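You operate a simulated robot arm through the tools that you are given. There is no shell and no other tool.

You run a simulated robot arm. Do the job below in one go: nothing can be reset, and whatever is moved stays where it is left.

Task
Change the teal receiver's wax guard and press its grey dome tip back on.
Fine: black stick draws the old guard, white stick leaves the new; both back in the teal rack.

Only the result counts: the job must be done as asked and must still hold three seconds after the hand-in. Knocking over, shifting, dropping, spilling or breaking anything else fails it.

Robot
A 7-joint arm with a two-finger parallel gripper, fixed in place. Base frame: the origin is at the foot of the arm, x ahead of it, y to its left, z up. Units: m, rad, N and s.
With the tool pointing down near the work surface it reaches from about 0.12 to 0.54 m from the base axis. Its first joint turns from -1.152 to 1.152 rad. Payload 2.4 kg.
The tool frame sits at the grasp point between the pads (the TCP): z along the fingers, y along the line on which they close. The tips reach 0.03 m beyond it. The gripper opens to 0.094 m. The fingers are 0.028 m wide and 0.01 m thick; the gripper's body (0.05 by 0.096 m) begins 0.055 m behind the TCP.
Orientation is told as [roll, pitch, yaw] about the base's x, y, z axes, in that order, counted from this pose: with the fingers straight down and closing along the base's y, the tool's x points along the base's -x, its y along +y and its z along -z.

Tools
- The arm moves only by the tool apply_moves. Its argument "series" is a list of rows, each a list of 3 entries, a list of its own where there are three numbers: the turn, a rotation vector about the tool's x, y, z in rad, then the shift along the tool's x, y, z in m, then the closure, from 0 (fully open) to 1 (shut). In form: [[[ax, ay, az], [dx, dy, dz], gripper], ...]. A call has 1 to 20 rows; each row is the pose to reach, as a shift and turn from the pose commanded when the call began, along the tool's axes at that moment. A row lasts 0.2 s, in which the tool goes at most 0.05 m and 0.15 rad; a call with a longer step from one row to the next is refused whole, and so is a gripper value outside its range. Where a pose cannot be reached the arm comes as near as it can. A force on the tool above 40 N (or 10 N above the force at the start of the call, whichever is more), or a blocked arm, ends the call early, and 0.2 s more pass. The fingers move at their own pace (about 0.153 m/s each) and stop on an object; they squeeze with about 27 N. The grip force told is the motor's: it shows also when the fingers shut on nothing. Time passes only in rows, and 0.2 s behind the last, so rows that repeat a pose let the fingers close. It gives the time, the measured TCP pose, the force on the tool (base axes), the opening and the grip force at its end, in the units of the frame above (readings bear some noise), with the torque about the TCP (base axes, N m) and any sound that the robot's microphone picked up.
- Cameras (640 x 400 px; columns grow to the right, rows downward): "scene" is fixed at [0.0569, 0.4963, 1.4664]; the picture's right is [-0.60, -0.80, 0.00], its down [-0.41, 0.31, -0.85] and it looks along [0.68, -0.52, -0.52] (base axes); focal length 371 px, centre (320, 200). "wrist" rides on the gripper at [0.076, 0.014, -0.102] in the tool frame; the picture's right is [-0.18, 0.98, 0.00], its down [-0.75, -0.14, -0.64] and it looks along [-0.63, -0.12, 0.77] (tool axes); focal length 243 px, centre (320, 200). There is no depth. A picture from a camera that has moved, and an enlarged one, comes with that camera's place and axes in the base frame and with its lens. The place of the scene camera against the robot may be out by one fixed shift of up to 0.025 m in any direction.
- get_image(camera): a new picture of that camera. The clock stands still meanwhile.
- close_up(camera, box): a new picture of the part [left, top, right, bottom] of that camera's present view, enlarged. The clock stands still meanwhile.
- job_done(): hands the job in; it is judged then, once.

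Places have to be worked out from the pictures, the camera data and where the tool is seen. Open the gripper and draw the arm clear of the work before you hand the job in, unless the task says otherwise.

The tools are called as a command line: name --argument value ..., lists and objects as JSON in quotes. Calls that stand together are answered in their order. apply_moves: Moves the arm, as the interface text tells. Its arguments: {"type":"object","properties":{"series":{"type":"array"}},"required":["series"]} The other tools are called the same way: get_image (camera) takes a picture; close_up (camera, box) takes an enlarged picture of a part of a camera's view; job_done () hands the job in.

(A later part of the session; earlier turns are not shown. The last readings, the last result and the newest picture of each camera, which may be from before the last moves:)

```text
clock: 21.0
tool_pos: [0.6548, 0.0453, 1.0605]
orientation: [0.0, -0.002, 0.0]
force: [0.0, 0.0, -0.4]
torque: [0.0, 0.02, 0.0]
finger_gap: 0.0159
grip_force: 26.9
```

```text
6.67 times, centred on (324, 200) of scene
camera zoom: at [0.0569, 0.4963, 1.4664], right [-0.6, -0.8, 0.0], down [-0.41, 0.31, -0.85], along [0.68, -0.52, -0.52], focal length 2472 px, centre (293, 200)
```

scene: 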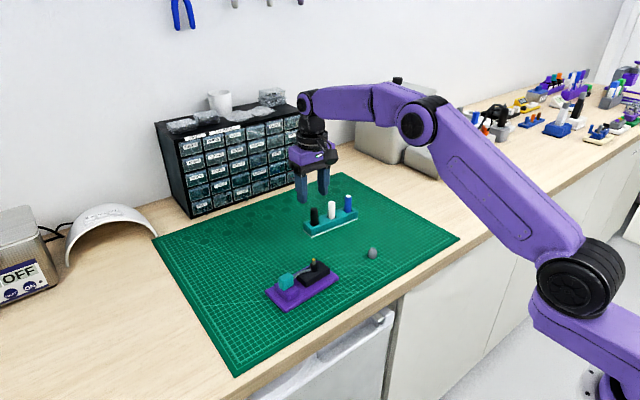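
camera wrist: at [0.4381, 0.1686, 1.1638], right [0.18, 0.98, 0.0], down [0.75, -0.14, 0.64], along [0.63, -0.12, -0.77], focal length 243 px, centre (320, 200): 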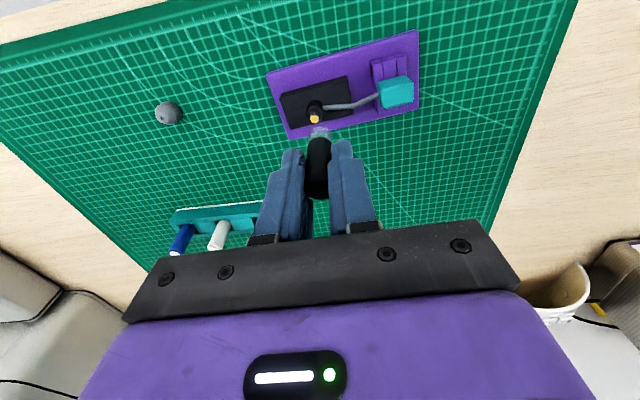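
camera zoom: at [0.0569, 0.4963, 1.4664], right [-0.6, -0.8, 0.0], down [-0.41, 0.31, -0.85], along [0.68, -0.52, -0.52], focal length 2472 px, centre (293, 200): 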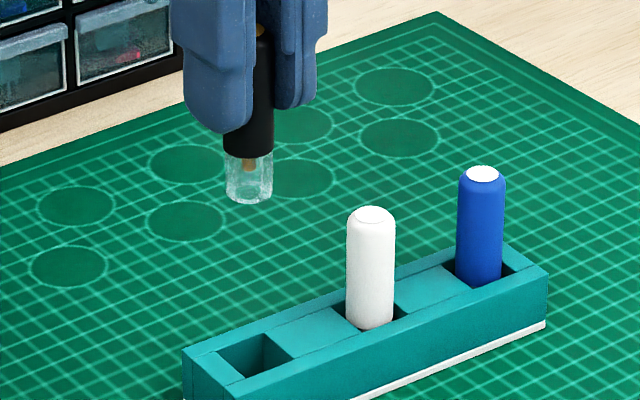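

The stick is back over the black socket. Scene and wrist differ by a millimetre or two, so I'll lower to just above the rack and compare again. Sockets are ~19.6 mm and the sleeve ~16.7 mm.

apply_moves --series '[[[0, 0, 0], [0, 0, 0.015], 1], [[0, 0, 0], [0, 0, 0.03], 1], [[0, 0, 0], [0, 0, 0.045], 1], [[0, 0, 0], [0, 0, 0.055], 1], [[0, 0, 0], [0, 0, 0.055], 1]]'

close_up --camera "wrist" --box '[272, 90, 368, 150]'

close_up --camera "scene" --box '[292, 205, 340, 235]'

```text
clock: 22.2
tool_pos: [0.6537, 0.0459, 1.0049]
orientation: [-0.001, 0.0, -0.002]
force: [0.4, 0.1, -0.3]
torque: [-0.02, 0.01, 0.0]
finger_gap: 0.0161
grip_force: 27.2
```

```text
6.67 times, centred on (320, 120) of wrist
camera zoom: at [0.5785, 0.0605, 1.1092], right [0.18, 0.98, 0.0], down [0.75, -0.14, 0.64], along [0.63, -0.12, -0.77], focal length 1618 px, centre (320, 733)
```

zoom: 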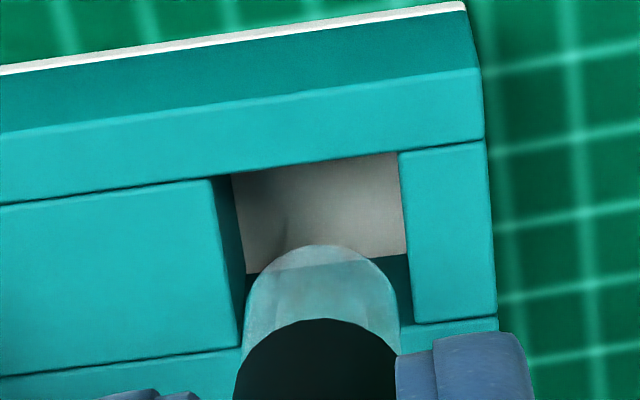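

```text
13.33 times, centred on (316, 220) of scene
camera zoom: at [0.0569, 0.4963, 1.4664], right [-0.6, -0.8, 0.0], down [-0.41, 0.31, -0.85], along [0.68, -0.52, -0.52], focal length 4944 px, centre (373, -67)
```

zoom: 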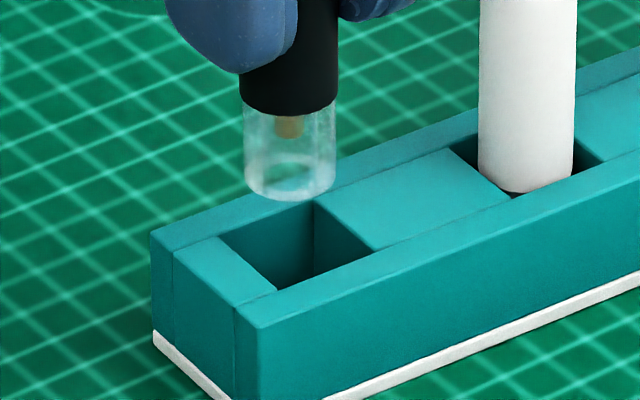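

The stick is about 1.3 mm too far in +x relative to the socket centre; y is fine. I'll shift and lower 16 mm into the socket while watching for contact.

apply_moves --series '[[[0, 0, 0], [0.0013, -0.0002, 0], 1], [[0, 0, 0], [0.0013, -0.0002, 0.004], 1], [[0, 0, 0], [0.0013, -0.0002, 0.008], 1], [[0, 0, 0], [0.0013, -0.0002, 0.012], 1], [[0, 0, 0], [0.0013, -0.0002, 0.016], 1], [[0, 0, 0], [0.0013, -0.0002, 0.016], 1]]'

close_up --camera "wrist" --box '[272, 90, 368, 150]'

close_up --camera "scene" --box '[292, 205, 340, 235]'

```text
clock: 23.6
tool_pos: [0.6518, 0.0458, 0.9907]
orientation: [0.0, 0.001, 0.001]
force: [-0.6, 0.4, 0.3]
torque: [0.03, -0.04, -0.03]
finger_gap: 0.0164
grip_force: 26.6
```

```text
6.67 times, centred on (320, 120) of wrist
camera zoom: at [0.5766, 0.06, 1.0938], right [0.18, 0.98, 0.0], down [0.75, -0.14, 0.64], along [0.63, -0.12, -0.77], focal length 1618 px, centre (320, 733)
```

zoom: 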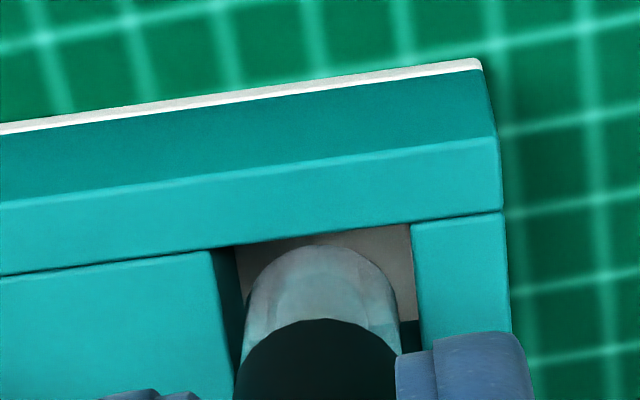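

```text
13.33 times, centred on (316, 220) of scene
camera zoom: at [0.0569, 0.4963, 1.4664], right [-0.6, -0.8, 0.0], down [-0.41, 0.31, -0.85], along [0.68, -0.52, -0.52], focal length 4944 px, centre (373, -67)
```

zoom: 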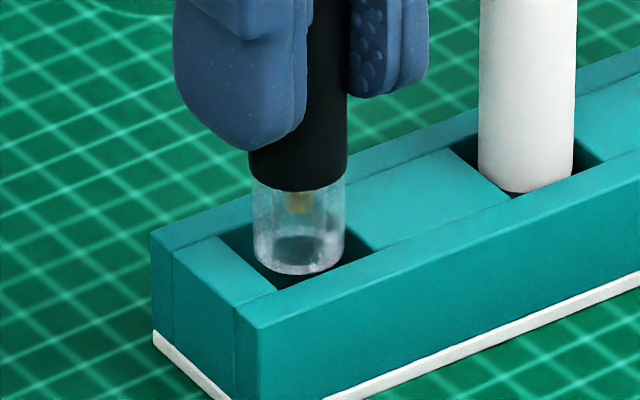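

The stick is entering the socket with no contact. I'll nudge 0.6 mm in +y and lower the remaining ~18 mm.

apply_moves --series '[[[0, 0, 0], [0, 0.0006, 0.001], 1], [[0, 0, 0], [0, 0.0006, 0.005], 1], [[0, 0, 0], [0, 0.0006, 0.009], 1], [[0, 0, 0], [0, 0.0006, 0.013], 1], [[0, 0, 0], [0, 0.0006, 0.016], 1], [[0, 0, 0], [0, 0.0006, 0.018], 1], [[0, 0, 0], [0, 0.0006, 0.018], 1]]'

close_up --camera "wrist" --box '[240, 110, 400, 210]'

close_up --camera "scene" --box '[280, 190, 360, 240]'

```text
clock: 25.2
tool_pos: [0.6537, 0.047, 0.9709]
orientation: [0.0, 0.001, 0.0]
force: [-0.1, -0.3, -0.8]
torque: [0.0, -0.01, -0.01]
finger_gap: 0.0161
grip_force: 27.3
```

```text
4.00 times, centred on (320, 160) of wrist
camera zoom: at [0.5768, 0.0617, 1.0753], right [0.18, 0.98, 0.0], down [0.75, -0.14, 0.64], along [0.63, -0.12, -0.77], focal length 970 px, centre (320, 360)
```

zoom: 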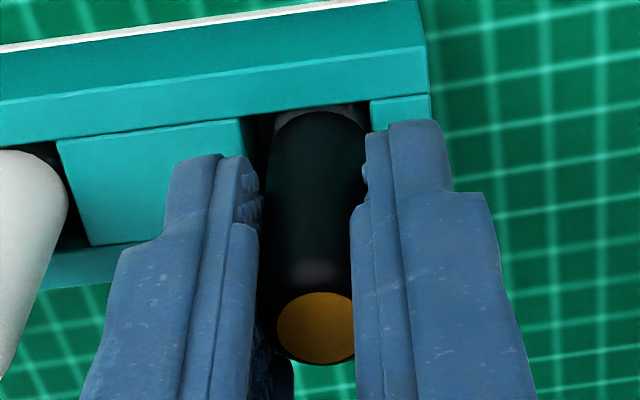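

```text
8.00 times, centred on (320, 215) of scene
camera zoom: at [0.0569, 0.4963, 1.4664], right [-0.6, -0.8, 0.0], down [-0.41, 0.31, -0.85], along [0.68, -0.52, -0.52], focal length 2966 px, centre (320, 80)
```

zoom: 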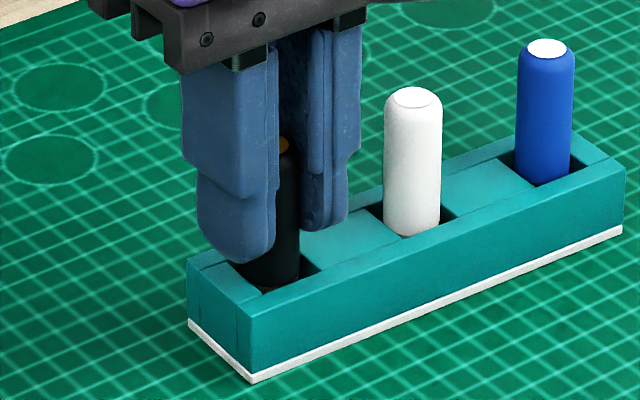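

No contact force yet, so I'm about 1–2 mm above the floor. I'll lower gently to touch.

apply_moves --series '[[[0, 0, 0], [0, 0, 0.0005], 1], [[0, 0, 0], [0, 0, 0.001], 1], [[0, 0, 0], [0, 0, 0.0015], 1], [[0, 0, 0], [0, 0, 0.0015], 1]]'

```text
clock: 26.2
tool_pos: [0.6525, 0.0468, 0.9707]
orientation: [0.001, 0.0, 0.0]
force: [0.4, -0.3, -0.1]
torque: [-0.02, 0.03, 0.01]
finger_gap: 0.0162
grip_force: 26.9
```

Still no contact. Another 1.5 mm in half-millimetre steps.

apply_moves --series '[[[0, 0, 0], [0, 0, 0.0005], 1], [[0, 0, 0], [0, 0, 0.001], 1], [[0, 0, 0], [0, 0, 0.0015], 1], [[0, 0, 0], [0, 0, 0.0015], 1]]'

```text
clock: 27.2
tool_pos: [0.6529, 0.048, 0.9701]
orientation: [0.0, -0.001, 0.0]
force: [-1.5, -1.3, 7.0]
torque: [0.02, 0.07, -0.01]
finger_gap: 0.0161
grip_force: 27.0
```

7 N shows the stick is on the socket floor. I'll open the fingers to about 50 mm and let the stick settle.

apply_moves --series '[[[0, 0, 0], [0, 0, -0.0007], 0.95], [[0, 0, 0], [0, 0, -0.0007], 0.7], [[0, 0, 0], [0, 0, -0.0007], 0.5], [[0, 0, 0], [0, 0, -0.0007], 0.5]]'

close_up --camera "wrist" --box '[240, 110, 400, 210]'

```text
clock: 28.2
tool_pos: [0.6521, 0.0468, 0.9693]
orientation: [0.0, -0.001, 0.002]
force: [-1.0, 0.0, -0.1]
torque: [0.04, -0.01, 0.0]
finger_gap: 0.047
grip_force: 0.0
```

```text
4.00 times, centred on (320, 160) of wrist
camera zoom: at [0.5767, 0.062, 1.0727], right [0.18, 0.98, 0.0], down [0.75, -0.14, 0.64], along [0.63, -0.12, -0.77], focal length 970 px, centre (320, 360)
```

zoom: 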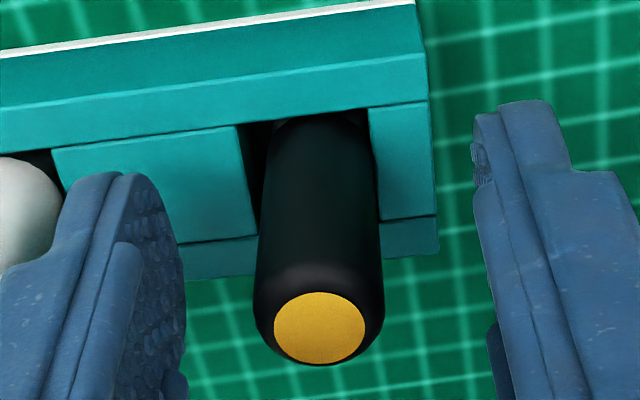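

The black stick stands free in its socket. I'll retract straight up.

apply_moves --series '[[[0, 0, 0], [0, 0, -0.01], 0.5], [[0, 0, 0], [0, 0, -0.03], 0.5], [[0, 0, 0], [0, 0, -0.055], 0.5], [[0, 0, 0], [0, 0, -0.065], 0.5], [[0, 0, 0], [0.0026, -0.03, -0.065], 0.5], [[0, 0, 0], [0.0026, -0.0535, -0.065], 0.5], [[0, 0, 0], [0.0026, -0.0535, -0.065], 0.5]]'

close_up --camera "wrist" --box '[240, 70, 400, 170]'

close_up --camera "scene" --box '[280, 170, 376, 230]'

```text
clock: 29.8
tool_pos: [0.6502, -0.0072, 1.0344]
orientation: [0.0, 0.0, 0.0]
force: [-1.3, 0.0, 0.3]
torque: [0.02, -0.01, -0.01]
finger_gap: 0.0471
grip_force: 0.0
```

```text
4.00 times, centred on (320, 120) of wrist
camera zoom: at [0.5742, 0.0074, 1.1376], right [0.18, 0.98, 0.0], down [0.75, -0.14, 0.64], along [0.63, -0.12, -0.77], focal length 970 px, centre (320, 520)
```

zoom: 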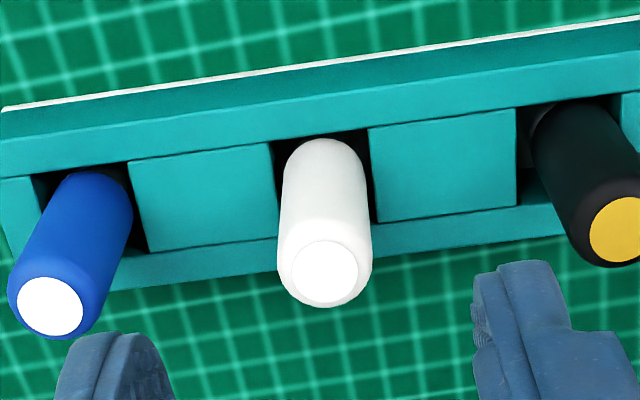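

```text
6.67 times, centred on (328, 200) of scene
camera zoom: at [0.0569, 0.4963, 1.4664], right [-0.6, -0.8, 0.0], down [-0.41, 0.31, -0.85], along [0.68, -0.52, -0.52], focal length 2472 px, centre (267, 200)
```

zoom: 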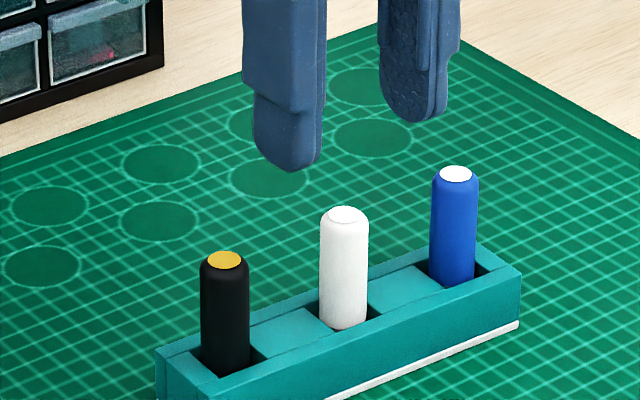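

White's top centre is offset about +2.5 mm in x and +0.7 mm in y from the TCP. The black stick stands properly with its top now showing yellow. I'll descend onto the white stick.

apply_moves --series '[[[0, 0, 0], [-0.0025, 0.0007, 0.015], 0.5], [[0, 0, 0], [-0.0025, 0.0007, 0.03], 0.5], [[0, 0, 0], [-0.0025, 0.0007, 0.045], 0.5], [[0, 0, 0], [-0.0025, 0.0007, 0.058], 0.5], [[0, 0, 0], [-0.0025, 0.0007, 0.065], 0.5], [[0, 0, 0], [-0.0025, 0.0007, 0.065], 0.5]]'

close_up --camera "wrist" --box '[240, 110, 400, 210]'

close_up --camera "scene" --box '[280, 170, 376, 230]'

```text
clock: 31.2
tool_pos: [0.6535, -0.0055, 0.9704]
orientation: [-0.001, 0.001, -0.001]
force: [0.1, 0.5, -0.4]
torque: [0.0, 0.0, 0.0]
finger_gap: 0.0467
grip_force: 0.1
```

```text
4.00 times, centred on (320, 160) of wrist
camera zoom: at [0.5769, 0.0091, 1.073], right [0.18, 0.98, 0.0], down [0.75, -0.14, 0.64], along [0.63, -0.12, -0.77], focal length 970 px, centre (320, 360)
```

zoom: 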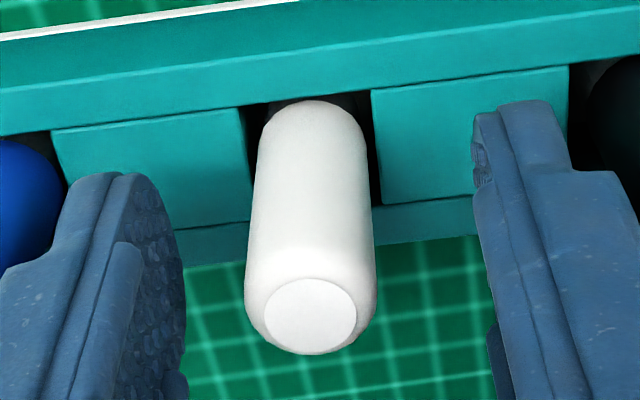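

```text
6.67 times, centred on (328, 200) of scene
camera zoom: at [0.0569, 0.4963, 1.4664], right [-0.6, -0.8, 0.0], down [-0.41, 0.31, -0.85], along [0.68, -0.52, -0.52], focal length 2472 px, centre (267, 200)
```

zoom: 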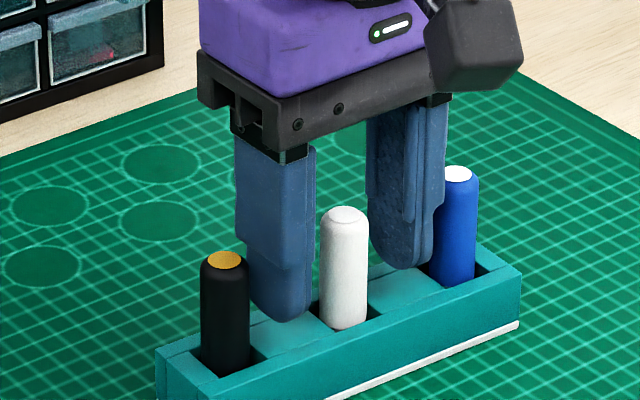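

White is about 1.5 mm toward -x and 0.9 mm toward -y from the TCP. I'll centre on it and close.

apply_moves --series '[[[0, 0, 0], [0.0015, -0.0009, 0], 0.5], [[0, 0, 0], [0.0015, -0.0009, 0], 0.5], [[0, 0, 0], [0.0015, -0.0009, 0], 0.7], [[0, 0, 0], [0.0015, -0.0009, 0], 0.85], [[0, 0, 0], [0.0015, -0.0009, 0], 1], [[0, 0, 0], [0.0015, -0.0009, 0], 1]]'

close_up --camera "wrist" --box '[240, 110, 400, 210]'

close_up --camera "scene" --box '[280, 190, 360, 240]'

```text
clock: 32.6
tool_pos: [0.6515, -0.0068, 0.969]
orientation: [0.001, -0.001, 0.0]
force: [0.0, 0.5, 2.3]
torque: [0.11, -0.02, 0.01]
finger_gap: 0.0157
grip_force: 27.5
```

```text
4.00 times, centred on (320, 160) of wrist
camera zoom: at [0.5755, 0.008, 1.0731], right [0.18, 0.98, 0.0], down [0.75, -0.14, 0.64], along [0.63, -0.12, -0.77], focal length 970 px, centre (320, 360)
```

zoom: 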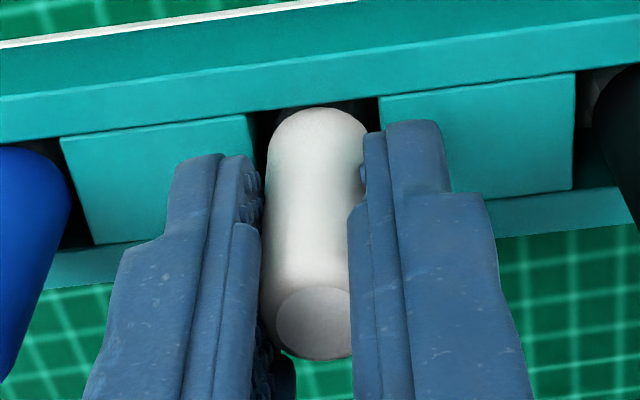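

```text
8.00 times, centred on (320, 215) of scene
camera zoom: at [0.0569, 0.4964, 1.4664], right [-0.6, -0.8, 0.0], down [-0.41, 0.31, -0.85], along [0.68, -0.52, -0.52], focal length 2966 px, centre (320, 80)
```

zoom: 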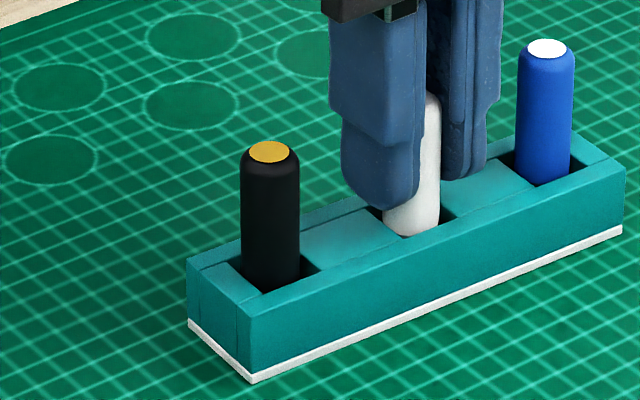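

White is gripped (gap 15.7 mm, 27.5 N). I'll lift it straight up 90 mm.

apply_moves --series '[[[0, 0, 0], [0, 0, -0.01], 1], [[0, 0, 0], [0, 0, -0.025], 1], [[0, 0, 0], [0, 0, -0.045], 1], [[0, 0, 0], [0, 0, -0.07], 1], [[0, 0, 0], [0, 0, -0.09], 1], [[0, 0, 0], [0, 0, -0.09], 1]]'

close_up --camera "wrist" --box '[240, 70, 400, 170]'

close_up --camera "scene" --box '[292, 170, 372, 220]'

```text
clock: 34.0
tool_pos: [0.6512, -0.0063, 1.0592]
orientation: [0.0, 0.0, 0.0]
force: [0.4, 0.1, -0.3]
torque: [0.02, 0.0, -0.01]
finger_gap: 0.0163
grip_force: 26.6
```

```text
4.00 times, centred on (320, 120) of wrist
camera zoom: at [0.5757, 0.0085, 1.1633], right [0.18, 0.98, 0.0], down [0.75, -0.14, 0.64], along [0.63, -0.12, -0.77], focal length 970 px, centre (320, 520)
```

zoom: 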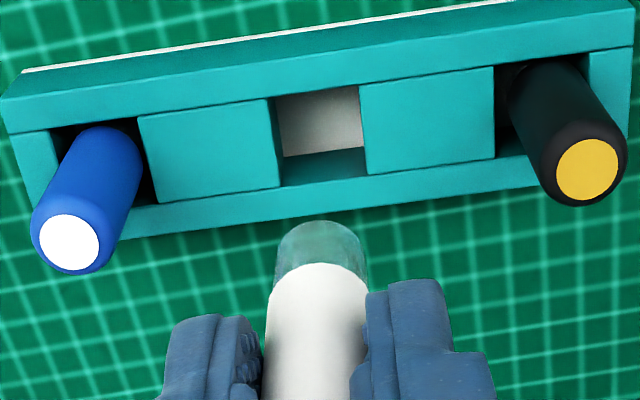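

```text
8.00 times, centred on (332, 195) of scene
camera zoom: at [0.0569, 0.4963, 1.4664], right [-0.6, -0.8, 0.0], down [-0.41, 0.31, -0.85], along [0.68, -0.52, -0.52], focal length 2966 px, centre (224, 240)
```

zoom: 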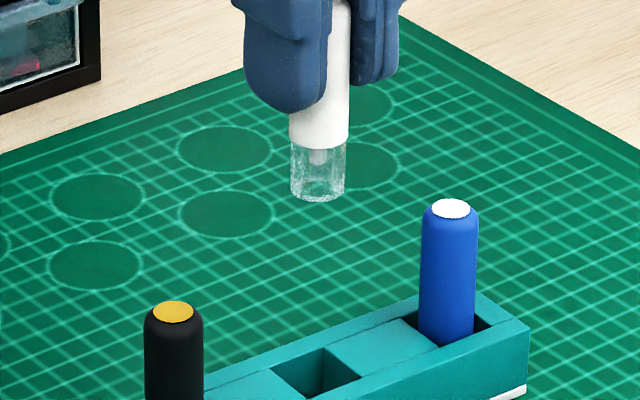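

The white stick carries the new guard on its pin. I'll carry it to above the receiver using the same receiver pose found before.

apply_moves --series '[[[0, 0, 0], [0.018, 0.02, 0], 1], [[0, 0, 0], [0.044, 0.05, 0], 1], [[0, 0, 0], [0.07, 0.08, 0], 1], [[0, 0, 0], [0.096, 0.11, 0], 1], [[0, 0, 0], [0.12, 0.137, 0], 1], [[0, 0, 0], [0.137, 0.1558, 0], 1], [[0, 0, 0], [0.137, 0.1558, 0], 1]]'

close_up --camera "wrist" --box '[270, 85, 366, 145]'

close_up --camera "scene" --box '[272, 215, 352, 265]'

```text
clock: 35.6
tool_pos: [0.5132, 0.1493, 1.0604]
orientation: [-0.001, 0.0, 0.0]
force: [0.2, 1.3, 0.5]
torque: [0.01, 0.03, 0.02]
finger_gap: 0.0164
grip_force: 26.6
```

```text
6.67 times, centred on (318, 115) of wrist
camera zoom: at [0.4384, 0.1644, 1.1644], right [0.18, 0.98, 0.0], down [0.75, -0.14, 0.64], along [0.63, -0.12, -0.77], focal length 1618 px, centre (333, 767)
```

zoom: 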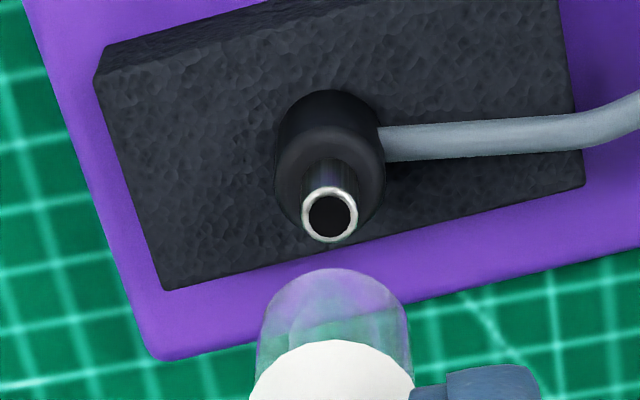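

```text
8.00 times, centred on (312, 240) of scene
camera zoom: at [0.0569, 0.4964, 1.4664], right [-0.6, -0.8, 0.0], down [-0.41, 0.31, -0.85], along [0.68, -0.52, -0.52], focal length 2966 px, centre (384, -120)
```

zoom: 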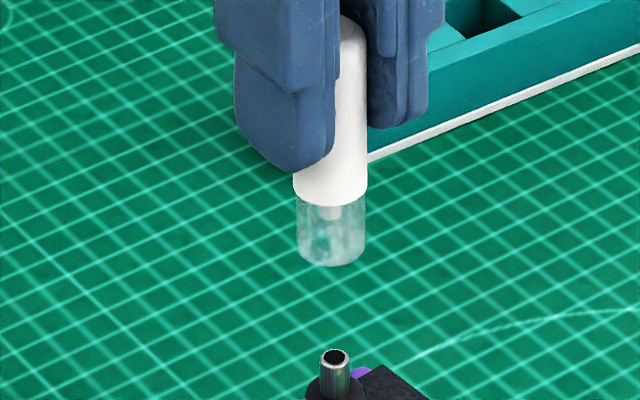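

It's the same alignment as with the black stick at this height. I'll lower to about 7 mm above the tube and re-measure.

apply_moves --series '[[[0, 0, 0], [0, 0, 0.008], 1], [[0, 0, 0], [0, 0, 0.017], 1], [[0, 0, 0], [0, 0, 0.024], 1], [[0, 0, 0], [0, 0, 0.024], 1]]'

close_up --camera "wrist" --box '[288, 95, 352, 135]'

close_up --camera "scene" --box '[292, 240, 332, 265]'

```text
clock: 36.6
tool_pos: [0.5143, 0.1496, 1.0366]
orientation: [0.001, 0.001, 0.002]
force: [1.0, -0.4, -1.2]
torque: [-0.02, 0.01, -0.04]
finger_gap: 0.0161
grip_force: 27.4
```

```text
10.00 times, centred on (320, 115) of wrist
camera zoom: at [0.4382, 0.1637, 1.1394], right [0.18, 0.98, 0.0], down [0.75, -0.14, 0.64], along [0.63, -0.12, -0.77], focal length 2426 px, centre (320, 1050)
```

zoom: 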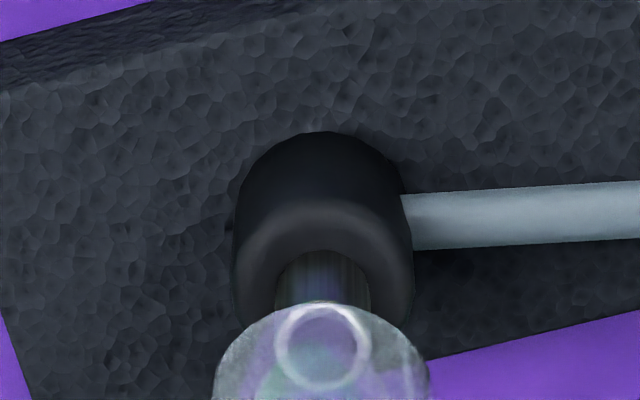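

```text
16.00 times, centred on (312, 252) of scene
camera zoom: at [0.0569, 0.4963, 1.4664], right [-0.6, -0.8, 0.0], down [-0.41, 0.31, -0.85], along [0.68, -0.52, -0.52], focal length 5933 px, centre (448, -640)
```

zoom: 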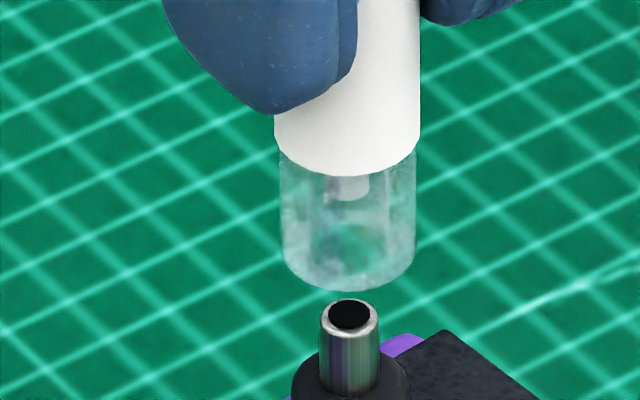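

The tube is about 0.9 mm toward -x of the stick's axis; everything else is aligned. I'll correct this and descend 15 mm slowly.

apply_moves --series '[[[0, 0, 0], [0.0009, 0.0002, 0.001], 1], [[0, 0, 0], [0.0009, 0.0002, 0.004], 1], [[0, 0, 0], [0.0009, 0.0002, 0.007], 1], [[0, 0, 0], [0.0009, 0.0002, 0.01], 1], [[0, 0, 0], [0.0009, 0.0002, 0.0125], 1], [[0, 0, 0], [0.0009, 0.0002, 0.0145], 1], [[0, 0, 0], [0.0009, 0.0002, 0.0145], 1]]'

close_up --camera "wrist" --box '[288, 100, 352, 140]'

close_up --camera "scene" --box '[292, 240, 332, 265]'

```text
clock: 38.2
tool_pos: [0.5131, 0.1503, 1.0213]
orientation: [-0.001, 0.0, 0.001]
force: [0.0, 0.1, 0.0]
torque: [0.0, -0.01, -0.02]
finger_gap: 0.0159
grip_force: 27.2
```

```text
10.00 times, centred on (320, 120) of wrist
camera zoom: at [0.4367, 0.1635, 1.1246], right [0.18, 0.98, 0.0], down [0.75, -0.14, 0.64], along [0.63, -0.12, -0.77], focal length 2426 px, centre (320, 1000)
```

zoom: 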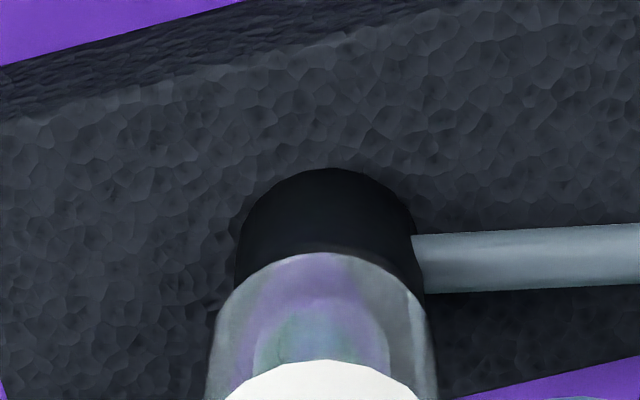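

```text
16.00 times, centred on (312, 252) of scene
camera zoom: at [0.0569, 0.4963, 1.4664], right [-0.6, -0.8, 0.0], down [-0.41, 0.31, -0.85], along [0.68, -0.52, -0.52], focal length 5933 px, centre (448, -640)
```

zoom: 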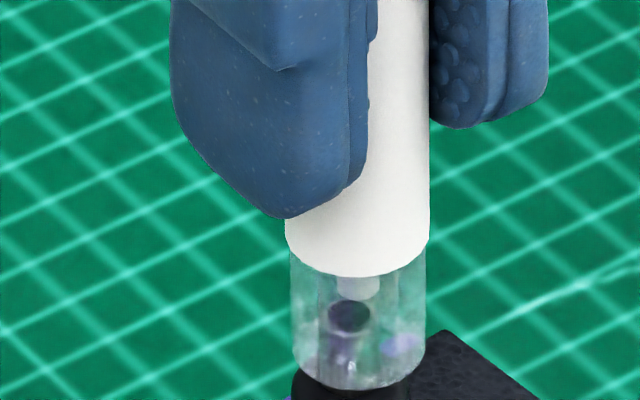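

At this depth the stick sits about 1.2 mm toward -x of the tube's axis, so my last correction overshot. I'll move it back +x and recheck before going lower.

apply_moves --series '[[[0, 0, 0], [-0.0011, 0.0002, 0], 1], [[0, 0, 0], [-0.0011, 0.0002, 0], 1]]'

close_up --camera "wrist" --box '[296, 110, 344, 140]'

close_up --camera "scene" --box '[300, 250, 324, 265]'

```text
clock: 38.8
tool_pos: [0.514, 0.1496, 1.0206]
orientation: [0.0, -0.001, 0.001]
force: [-0.3, -0.5, -0.4]
torque: [0.02, -0.03, -0.04]
finger_gap: 0.0164
grip_force: 27.0
```

```text
13.33 times, centred on (320, 125) of wrist
camera zoom: at [0.438, 0.1635, 1.1247], right [0.18, 0.98, 0.0], down [0.75, -0.14, 0.64], along [0.63, -0.12, -0.77], focal length 3235 px, centre (320, 1200)
```

zoom: 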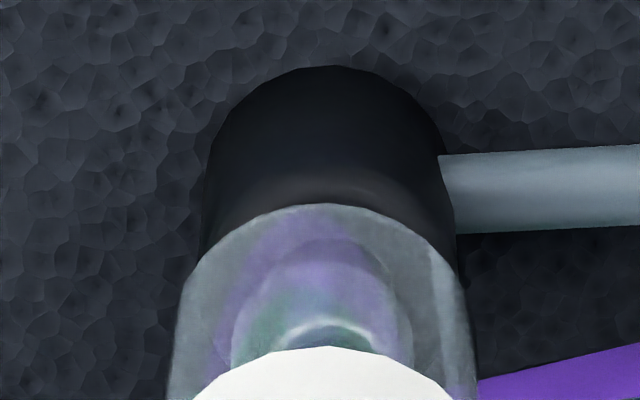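

```text
16.00 times, centred on (312, 258) of scene
camera zoom: at [0.0569, 0.4963, 1.4664], right [-0.6, -0.8, 0.0], down [-0.41, 0.31, -0.85], along [0.68, -0.52, -0.52], focal length 5933 px, centre (448, -720)
```

zoom: 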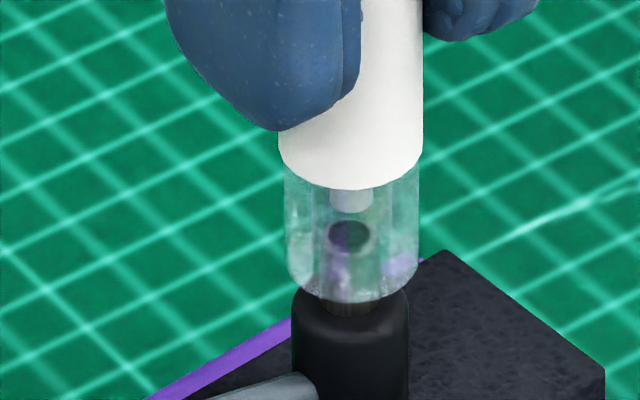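

Now aligned within about 0.3 mm, with roughly 5 mm to contact. I'll nudge +0.3 mm in y and go down 3.5 mm.

apply_moves --series '[[[0, 0, 0], [0, 0.0003, 0.0005], 1], [[0, 0, 0], [0, 0.0003, 0.0015], 1], [[0, 0, 0], [0, 0.0003, 0.0025], 1], [[0, 0, 0], [0, 0.0003, 0.0035], 1], [[0, 0, 0], [0, 0.0003, 0.0035], 1]]'

close_up --camera "scene" --box '[300, 250, 324, 265]'

close_up --camera "wrist" --box '[296, 110, 344, 140]'

```text
clock: 40.0
tool_pos: [0.5143, 0.1506, 1.0168]
orientation: [0.001, 0.002, -0.001]
force: [0.0, -0.2, 0.5]
torque: [0.0, 0.03, 0.02]
finger_gap: 0.0158
grip_force: 27.0
```

```text
16.00 times, centred on (312, 258) of scene
camera zoom: at [0.0569, 0.4963, 1.4664], right [-0.6, -0.8, 0.0], down [-0.41, 0.31, -0.85], along [0.68, -0.52, -0.52], focal length 5933 px, centre (448, -720)
```

zoom: 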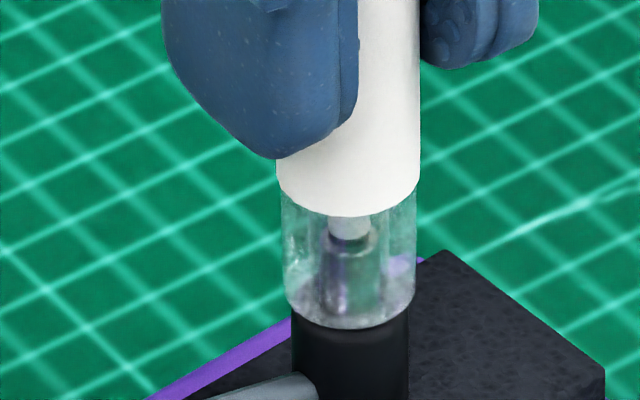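

```text
13.33 times, centred on (320, 125) of wrist
camera zoom: at [0.4379, 0.164, 1.1208], right [0.18, 0.98, 0.0], down [0.75, -0.14, 0.64], along [0.63, -0.12, -0.77], focal length 3235 px, centre (320, 1200)
```

zoom: 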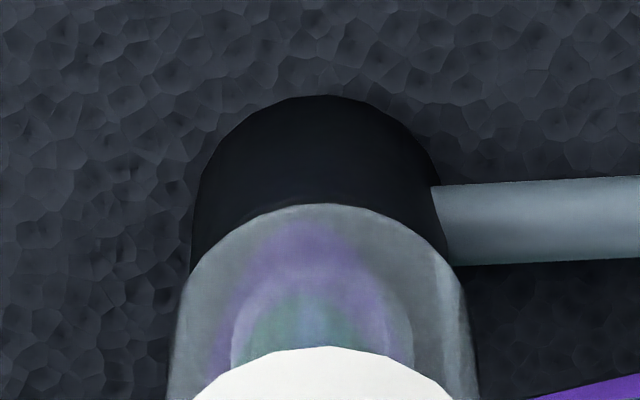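

Well aligned, and the guard is at the tube's mouth. I'll press down in 1 mm steps, watching the force.

apply_moves --series '[[[0, 0, 0], [0, 0, 0.001], 1], [[0, 0, 0], [0, 0, 0.002], 1], [[0, 0, 0], [0, 0, 0.003], 1], [[0, 0, 0], [0, 0, 0.003], 1]]'

close_up --camera "scene" --box '[300, 250, 324, 265]'

```text
clock: 41.0
tool_pos: [0.5148, 0.1501, 1.0147]
orientation: [-0.001, -0.002, 0.0]
force: [-0.5, -0.5, 2.8]
torque: [-0.06, 0.0, -0.06]
finger_gap: 0.0161
grip_force: 27.2
```

```text
16.00 times, centred on (312, 258) of scene
camera zoom: at [0.0568, 0.4963, 1.4664], right [-0.6, -0.8, 0.0], down [-0.41, 0.31, -0.85], along [0.68, -0.52, -0.52], focal length 5933 px, centre (448, -720)
```

zoom: 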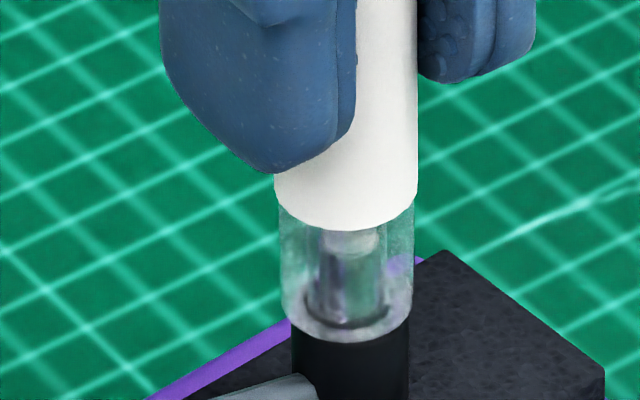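

Light contact (2.8 N). I'll press on by up to 3 mm, as with the black stick.

apply_moves --series '[[[0, 0, 0], [0, 0, 0.001], 1], [[0, 0, 0], [0, 0, 0.002], 1], [[0, 0, 0], [0, 0, 0.003], 1], [[0, 0, 0], [0, 0, 0.003], 1]]'

close_up --camera "scene" --box '[300, 250, 324, 265]'

```text
clock: 42.0
tool_pos: [0.5159, 0.15, 1.0124]
orientation: [0.001, -0.005, 0.0]
force: [1.6, -1.0, 21.6]
torque: [-0.04, -0.12, 0.02]
finger_gap: 0.0161
grip_force: 27.1
```

```text
16.00 times, centred on (312, 258) of scene
camera zoom: at [0.0566, 0.4962, 1.4664], right [-0.6, -0.8, 0.0], down [-0.41, 0.31, -0.85], along [0.68, -0.52, -0.52], focal length 5933 px, centre (448, -720)
```

zoom: 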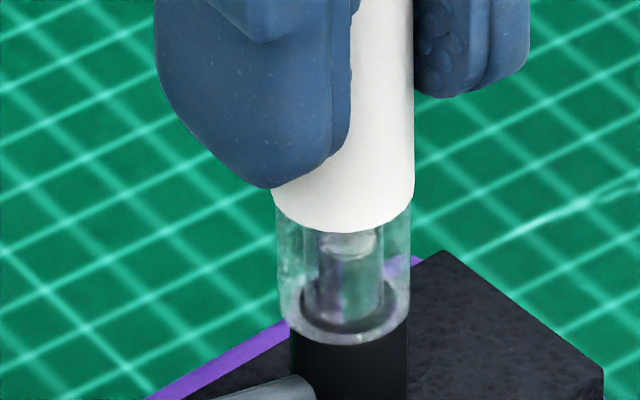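

21.6 N reached, with the stick slipping up slightly in the grip. I'll lift 5 mm and check whether the guard stays in the tube.

apply_moves --series '[[[0, 0, 0], [0, 0, -0.002], 1], [[0, 0, 0], [0, 0, -0.005], 1], [[0, 0, 0], [0, 0, -0.008], 1], [[0, 0, 0], [0, 0, -0.009], 1], [[0, 0, 0], [0, 0, -0.009], 1]]'

close_up --camera "scene" --box '[300, 250, 324, 265]'

close_up --camera "wrist" --box '[296, 110, 344, 140]'

```text
clock: 43.2
tool_pos: [0.5136, 0.1509, 1.02]
orientation: [0.002, -0.001, -0.001]
force: [-0.1, -0.4, -0.9]
torque: [-0.02, 0.03, -0.01]
finger_gap: 0.016
grip_force: 26.7
```

```text
16.00 times, centred on (312, 258) of scene
camera zoom: at [0.0569, 0.4963, 1.4664], right [-0.6, -0.8, 0.0], down [-0.41, 0.31, -0.85], along [0.68, -0.52, -0.52], focal length 5933 px, centre (448, -720)
```

zoom: 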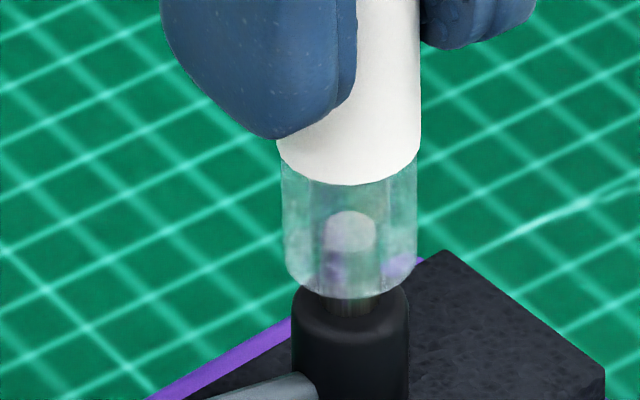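

```text
13.33 times, centred on (320, 125) of wrist
camera zoom: at [0.438, 0.1643, 1.124], right [0.18, 0.98, 0.0], down [0.75, -0.14, 0.64], along [0.63, -0.12, -0.77], focal length 3235 px, centre (320, 1200)
```

zoom: 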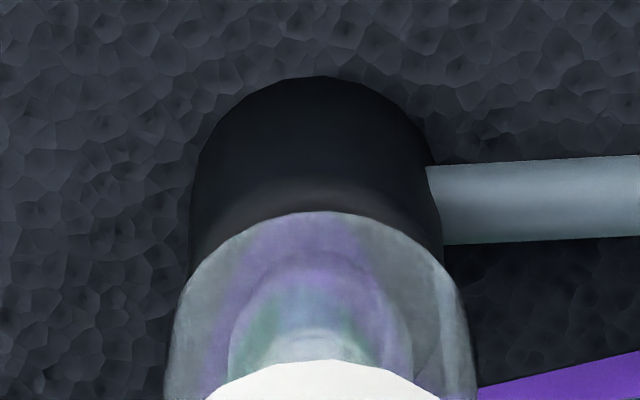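

The white guard stays in the tube at the old one's height, and the pin came away free. I'll lift clear and inspect.

apply_moves --series '[[[0, 0, 0], [0, 0, -0.005], 1], [[0, 0, 0], [0, 0, -0.012], 1], [[0, 0, 0], [0, 0, -0.022], 1], [[0, 0, 0], [0, 0, -0.035], 1], [[0, 0, 0], [0, 0, -0.043], 1], [[0, 0, 0], [0, 0, -0.043], 1]]'

close_up --camera "scene" --box '[272, 215, 352, 265]'

close_up --camera "wrist" --box '[270, 85, 366, 145]'

```text
clock: 44.6
tool_pos: [0.514, 0.1496, 1.0639]
orientation: [0.0, 0.0, 0.001]
force: [0.2, -0.2, 0.1]
torque: [-0.03, 0.01, 0.02]
finger_gap: 0.0162
grip_force: 27.0
```

```text
8.00 times, centred on (312, 240) of scene
camera zoom: at [0.0569, 0.4963, 1.4664], right [-0.6, -0.8, 0.0], down [-0.41, 0.31, -0.85], along [0.68, -0.52, -0.52], focal length 2966 px, centre (384, -120)
```

zoom: 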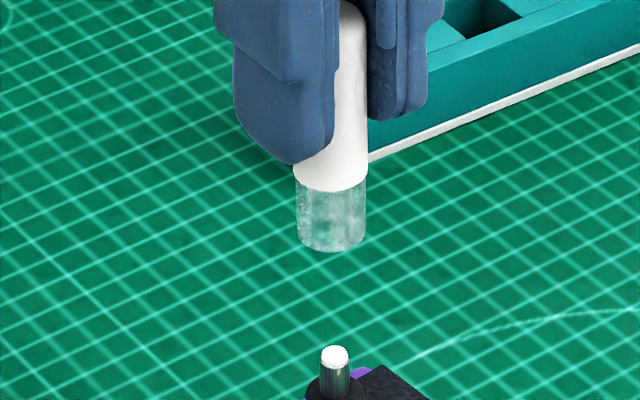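

```text
6.67 times, centred on (318, 115) of wrist
camera zoom: at [0.4381, 0.1647, 1.1672], right [0.18, 0.98, 0.0], down [0.75, -0.14, 0.64], along [0.63, -0.12, -0.77], focal length 1618 px, centre (333, 767)
```

zoom: 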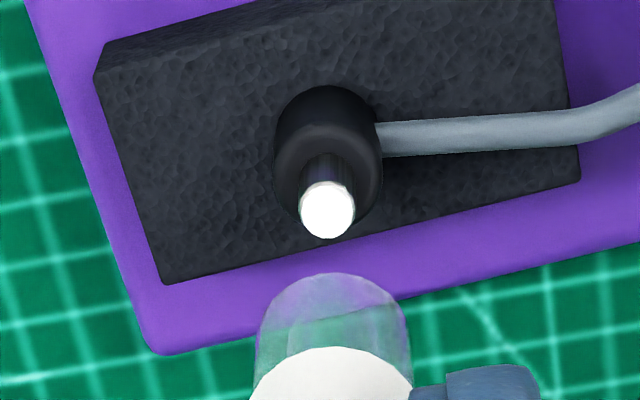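

The new white guard is seated and the stick's pin is bare. I'll carry the white stick back over its own (middle) socket.

apply_moves --series '[[[0, 0, 0], [-0.018, -0.02, 0], 1], [[0, 0, 0], [-0.044, -0.05, 0], 1], [[0, 0, 0], [-0.07, -0.08, 0], 1], [[0, 0, 0], [-0.096, -0.11, 0], 1], [[0, 0, 0], [-0.12, -0.137, 0], 1], [[0, 0, 0], [-0.1368, -0.1565, 0.002], 1], [[0, 0, 0], [-0.1368, -0.1565, 0.004], 1], [[0, 0, 0], [-0.1368, -0.1565, 0.004], 1]]'

close_up --camera "wrist" --box '[256, 70, 384, 150]'

close_up --camera "scene" --box '[292, 170, 372, 220]'

```text
clock: 46.4
tool_pos: [0.6503, -0.0073, 1.0597]
orientation: [-0.002, 0.002, 0.0]
force: [0.2, 0.5, -0.5]
torque: [0.0, -0.02, -0.03]
finger_gap: 0.0162
grip_force: 27.0
```

```text
5.00 times, centred on (320, 110) of wrist
camera zoom: at [0.575, 0.007, 1.1642], right [0.18, 0.98, 0.0], down [0.75, -0.14, 0.64], along [0.63, -0.12, -0.77], focal length 1213 px, centre (320, 650)
```

zoom: 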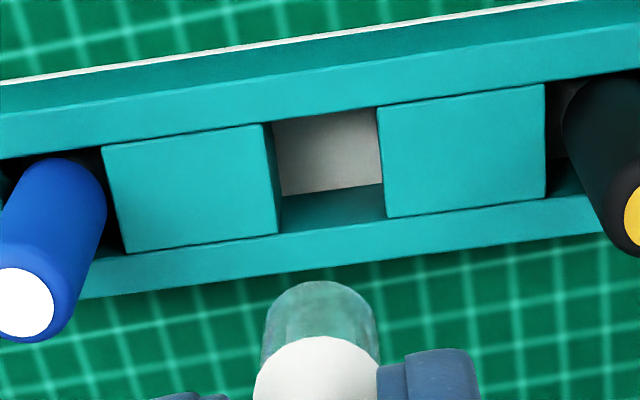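

```text
8.00 times, centred on (332, 195) of scene
camera zoom: at [0.0569, 0.4963, 1.4664], right [-0.6, -0.8, 0.0], down [-0.41, 0.31, -0.85], along [0.68, -0.52, -0.52], focal length 2966 px, centre (224, 240)
```

zoom: 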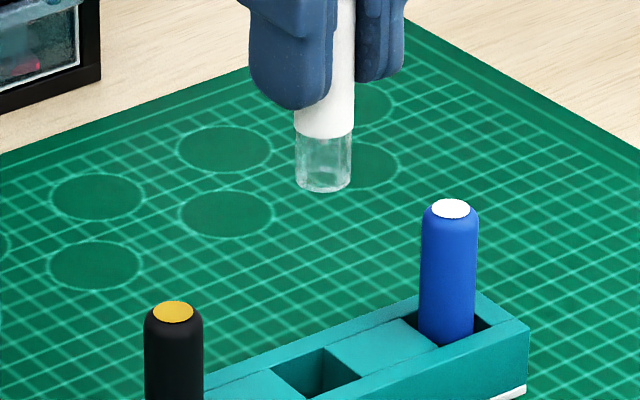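

Position differs from the lift by about 1.5 mm, so I'll lower 50 mm to just above the rack and measure against the socket.

apply_moves --series '[[[0, 0, 0], [0, 0, 0.015], 1], [[0, 0, 0], [0, 0, 0.03], 1], [[0, 0, 0], [0, 0, 0.045], 1], [[0, 0, 0], [0, 0, 0.053], 1], [[0, 0, 0], [0, 0, 0.053], 1]]'

close_up --camera "wrist" --box '[272, 90, 368, 150]'

close_up --camera "scene" --box '[308, 195, 356, 225]'

```text
clock: 47.6
tool_pos: [0.6508, -0.0056, 1.0073]
orientation: [-0.002, 0.0, -0.001]
force: [0.5, 1.0, 0.3]
torque: [-0.01, 0.05, -0.01]
finger_gap: 0.0162
grip_force: 27.6
```

```text
6.67 times, centred on (320, 120) of wrist
camera zoom: at [0.5755, 0.0083, 1.11], right [0.18, 0.98, 0.0], down [0.75, -0.14, 0.64], along [0.63, -0.12, -0.77], focal length 1618 px, centre (320, 733)
```

zoom: 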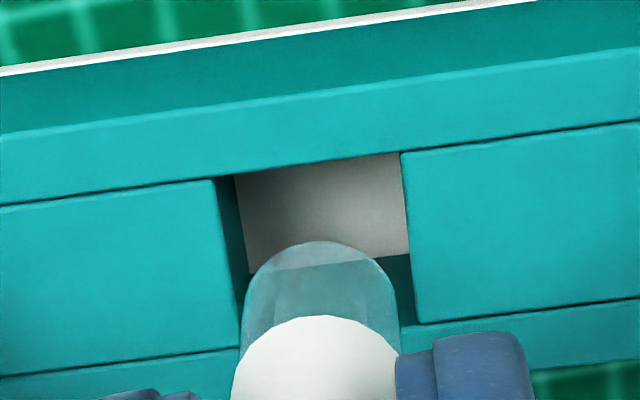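

```text
13.33 times, centred on (332, 210) of scene
camera zoom: at [0.0569, 0.4963, 1.4664], right [-0.6, -0.8, 0.0], down [-0.41, 0.31, -0.85], along [0.68, -0.52, -0.52], focal length 4944 px, centre (160, 67)
```

zoom: 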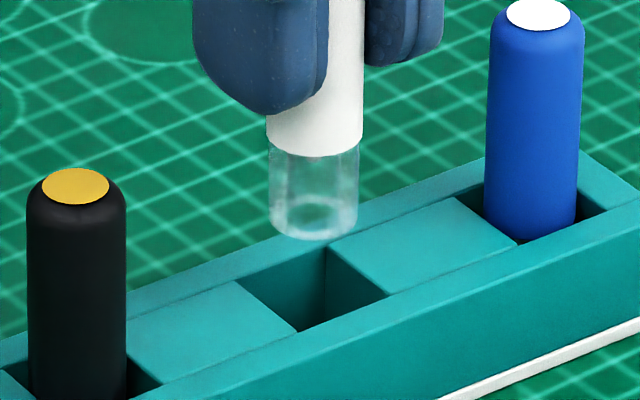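

Stick and socket agree within about 0.4 mm. I'll apply a tiny correction and lower 18 mm into the socket.

apply_moves --series '[[[0, 0, 0], [-0.0003, 0.0003, 0.002], 1], [[0, 0, 0], [-0.0003, 0.0003, 0.006], 1], [[0, 0, 0], [-0.0003, 0.0003, 0.01], 1], [[0, 0, 0], [-0.0003, 0.0003, 0.014], 1], [[0, 0, 0], [-0.0003, 0.0003, 0.018], 1], [[0, 0, 0], [-0.0003, 0.0003, 0.018], 1]]'

close_up --camera "wrist" --box '[272, 90, 368, 150]'

close_up --camera "scene" --box '[308, 195, 356, 225]'

```text
clock: 49.0
tool_pos: [0.6514, -0.0072, 0.9877]
orientation: [-0.001, 0.0, 0.0]
force: [-0.1, -0.3, -0.1]
torque: [0.04, 0.03, -0.01]
finger_gap: 0.016
grip_force: 27.0
```

```text
6.67 times, centred on (320, 120) of wrist
camera zoom: at [0.5756, 0.0078, 1.0918], right [0.18, 0.98, 0.0], down [0.75, -0.14, 0.64], along [0.63, -0.12, -0.77], focal length 1618 px, centre (320, 733)
```

zoom: 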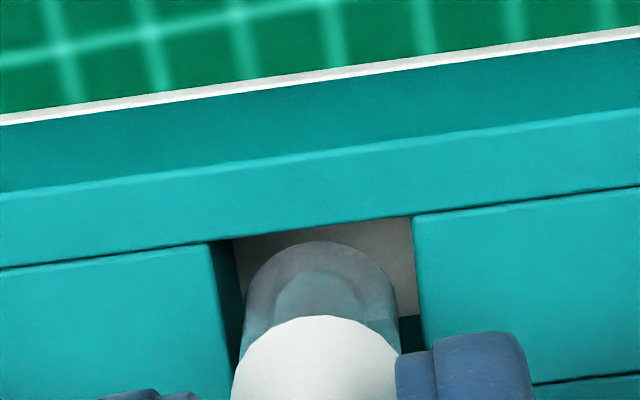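

```text
13.33 times, centred on (332, 210) of scene
camera zoom: at [0.0569, 0.4963, 1.4664], right [-0.6, -0.8, 0.0], down [-0.41, 0.31, -0.85], along [0.68, -0.52, -0.52], focal length 4944 px, centre (160, 67)
```

zoom: 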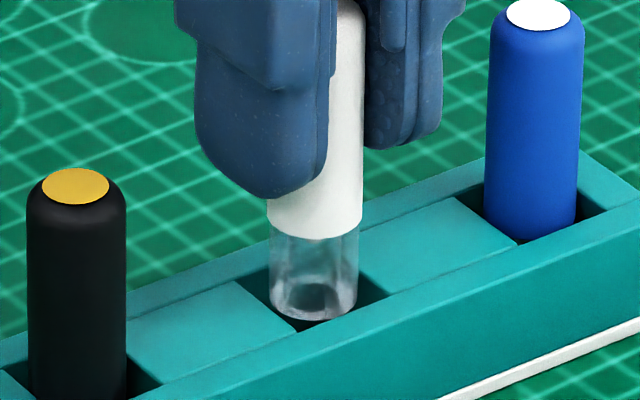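

The stick is in the socket with no contact. I'll nudge +0.5 mm in y and lower another 18 mm.

apply_moves --series '[[[0, 0, 0], [0, 0.0005, 0.002], 1], [[0, 0, 0], [0, 0.0005, 0.006], 1], [[0, 0, 0], [0, 0.0005, 0.01], 1], [[0, 0, 0], [0, 0.0005, 0.014], 1], [[0, 0, 0], [0, 0.0005, 0.017], 1], [[0, 0, 0], [0, 0.0005, 0.018], 1], [[0, 0, 0], [0, 0.0005, 0.018], 1]]'

close_up --camera "scene" --box '[300, 190, 364, 230]'

```text
clock: 50.6
tool_pos: [0.6517, -0.0057, 0.9705]
orientation: [0.0, 0.0, 0.0]
force: [0.1, -0.1, 0.0]
torque: [0.01, 0.04, 0.0]
finger_gap: 0.016
grip_force: 26.7
```

```text
10.00 times, centred on (332, 210) of scene
camera zoom: at [0.0569, 0.4963, 1.4664], right [-0.6, -0.8, 0.0], down [-0.41, 0.31, -0.85], along [0.68, -0.52, -0.52], focal length 3708 px, centre (200, 100)
```

zoom: 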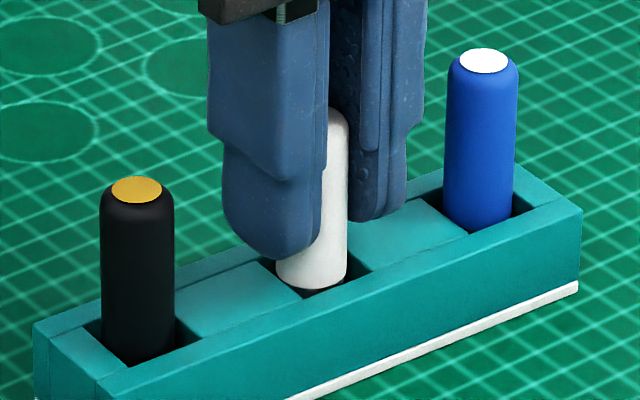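

The stick is still slightly above the floor. I'll lower gently until it touches.

apply_moves --series '[[[0, 0, 0], [0, 0, 0.0007], 1], [[0, 0, 0], [0, 0, 0.0014], 1], [[0, 0, 0], [0, 0, 0.002], 1], [[0, 0, 0], [0, 0, 0.002], 1]]'

```text
clock: 51.6
tool_pos: [0.6526, -0.0058, 0.9687]
orientation: [-0.001, 0.0, -0.001]
force: [-0.6, 0.2, 0.1]
torque: [-0.03, -0.01, -0.01]
finger_gap: 0.0161
grip_force: 26.7
```

No contact yet; another 2 mm in small steps.

apply_moves --series '[[[0, 0, 0], [0, 0, 0.0005], 1], [[0, 0, 0], [0, 0, 0.001], 1], [[0, 0, 0], [0, 0, 0.0015], 1], [[0, 0, 0], [0, 0, 0.0015], 1]]'

close_up --camera "scene" --box '[300, 190, 364, 230]'

```text
clock: 52.6
tool_pos: [0.6515, -0.0059, 0.9676]
orientation: [0.0, -0.001, -0.001]
force: [-2.7, -1.0, 13.8]
torque: [-0.01, 0.14, -0.01]
finger_gap: 0.0163
grip_force: 26.9
```

```text
10.00 times, centred on (332, 210) of scene
camera zoom: at [0.0565, 0.4963, 1.4664], right [-0.6, -0.8, 0.0], down [-0.41, 0.31, -0.85], along [0.68, -0.52, -0.52], focal length 3708 px, centre (200, 100)
```

zoom: 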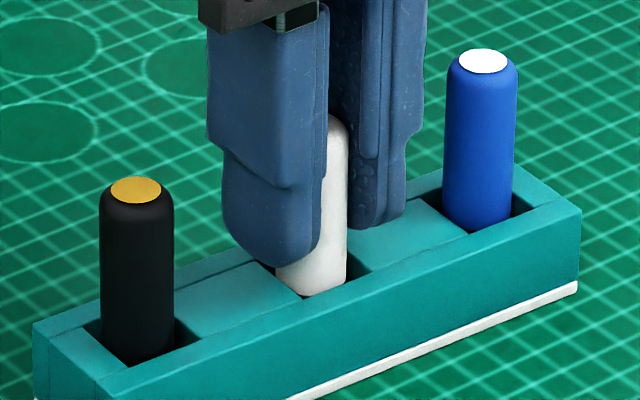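

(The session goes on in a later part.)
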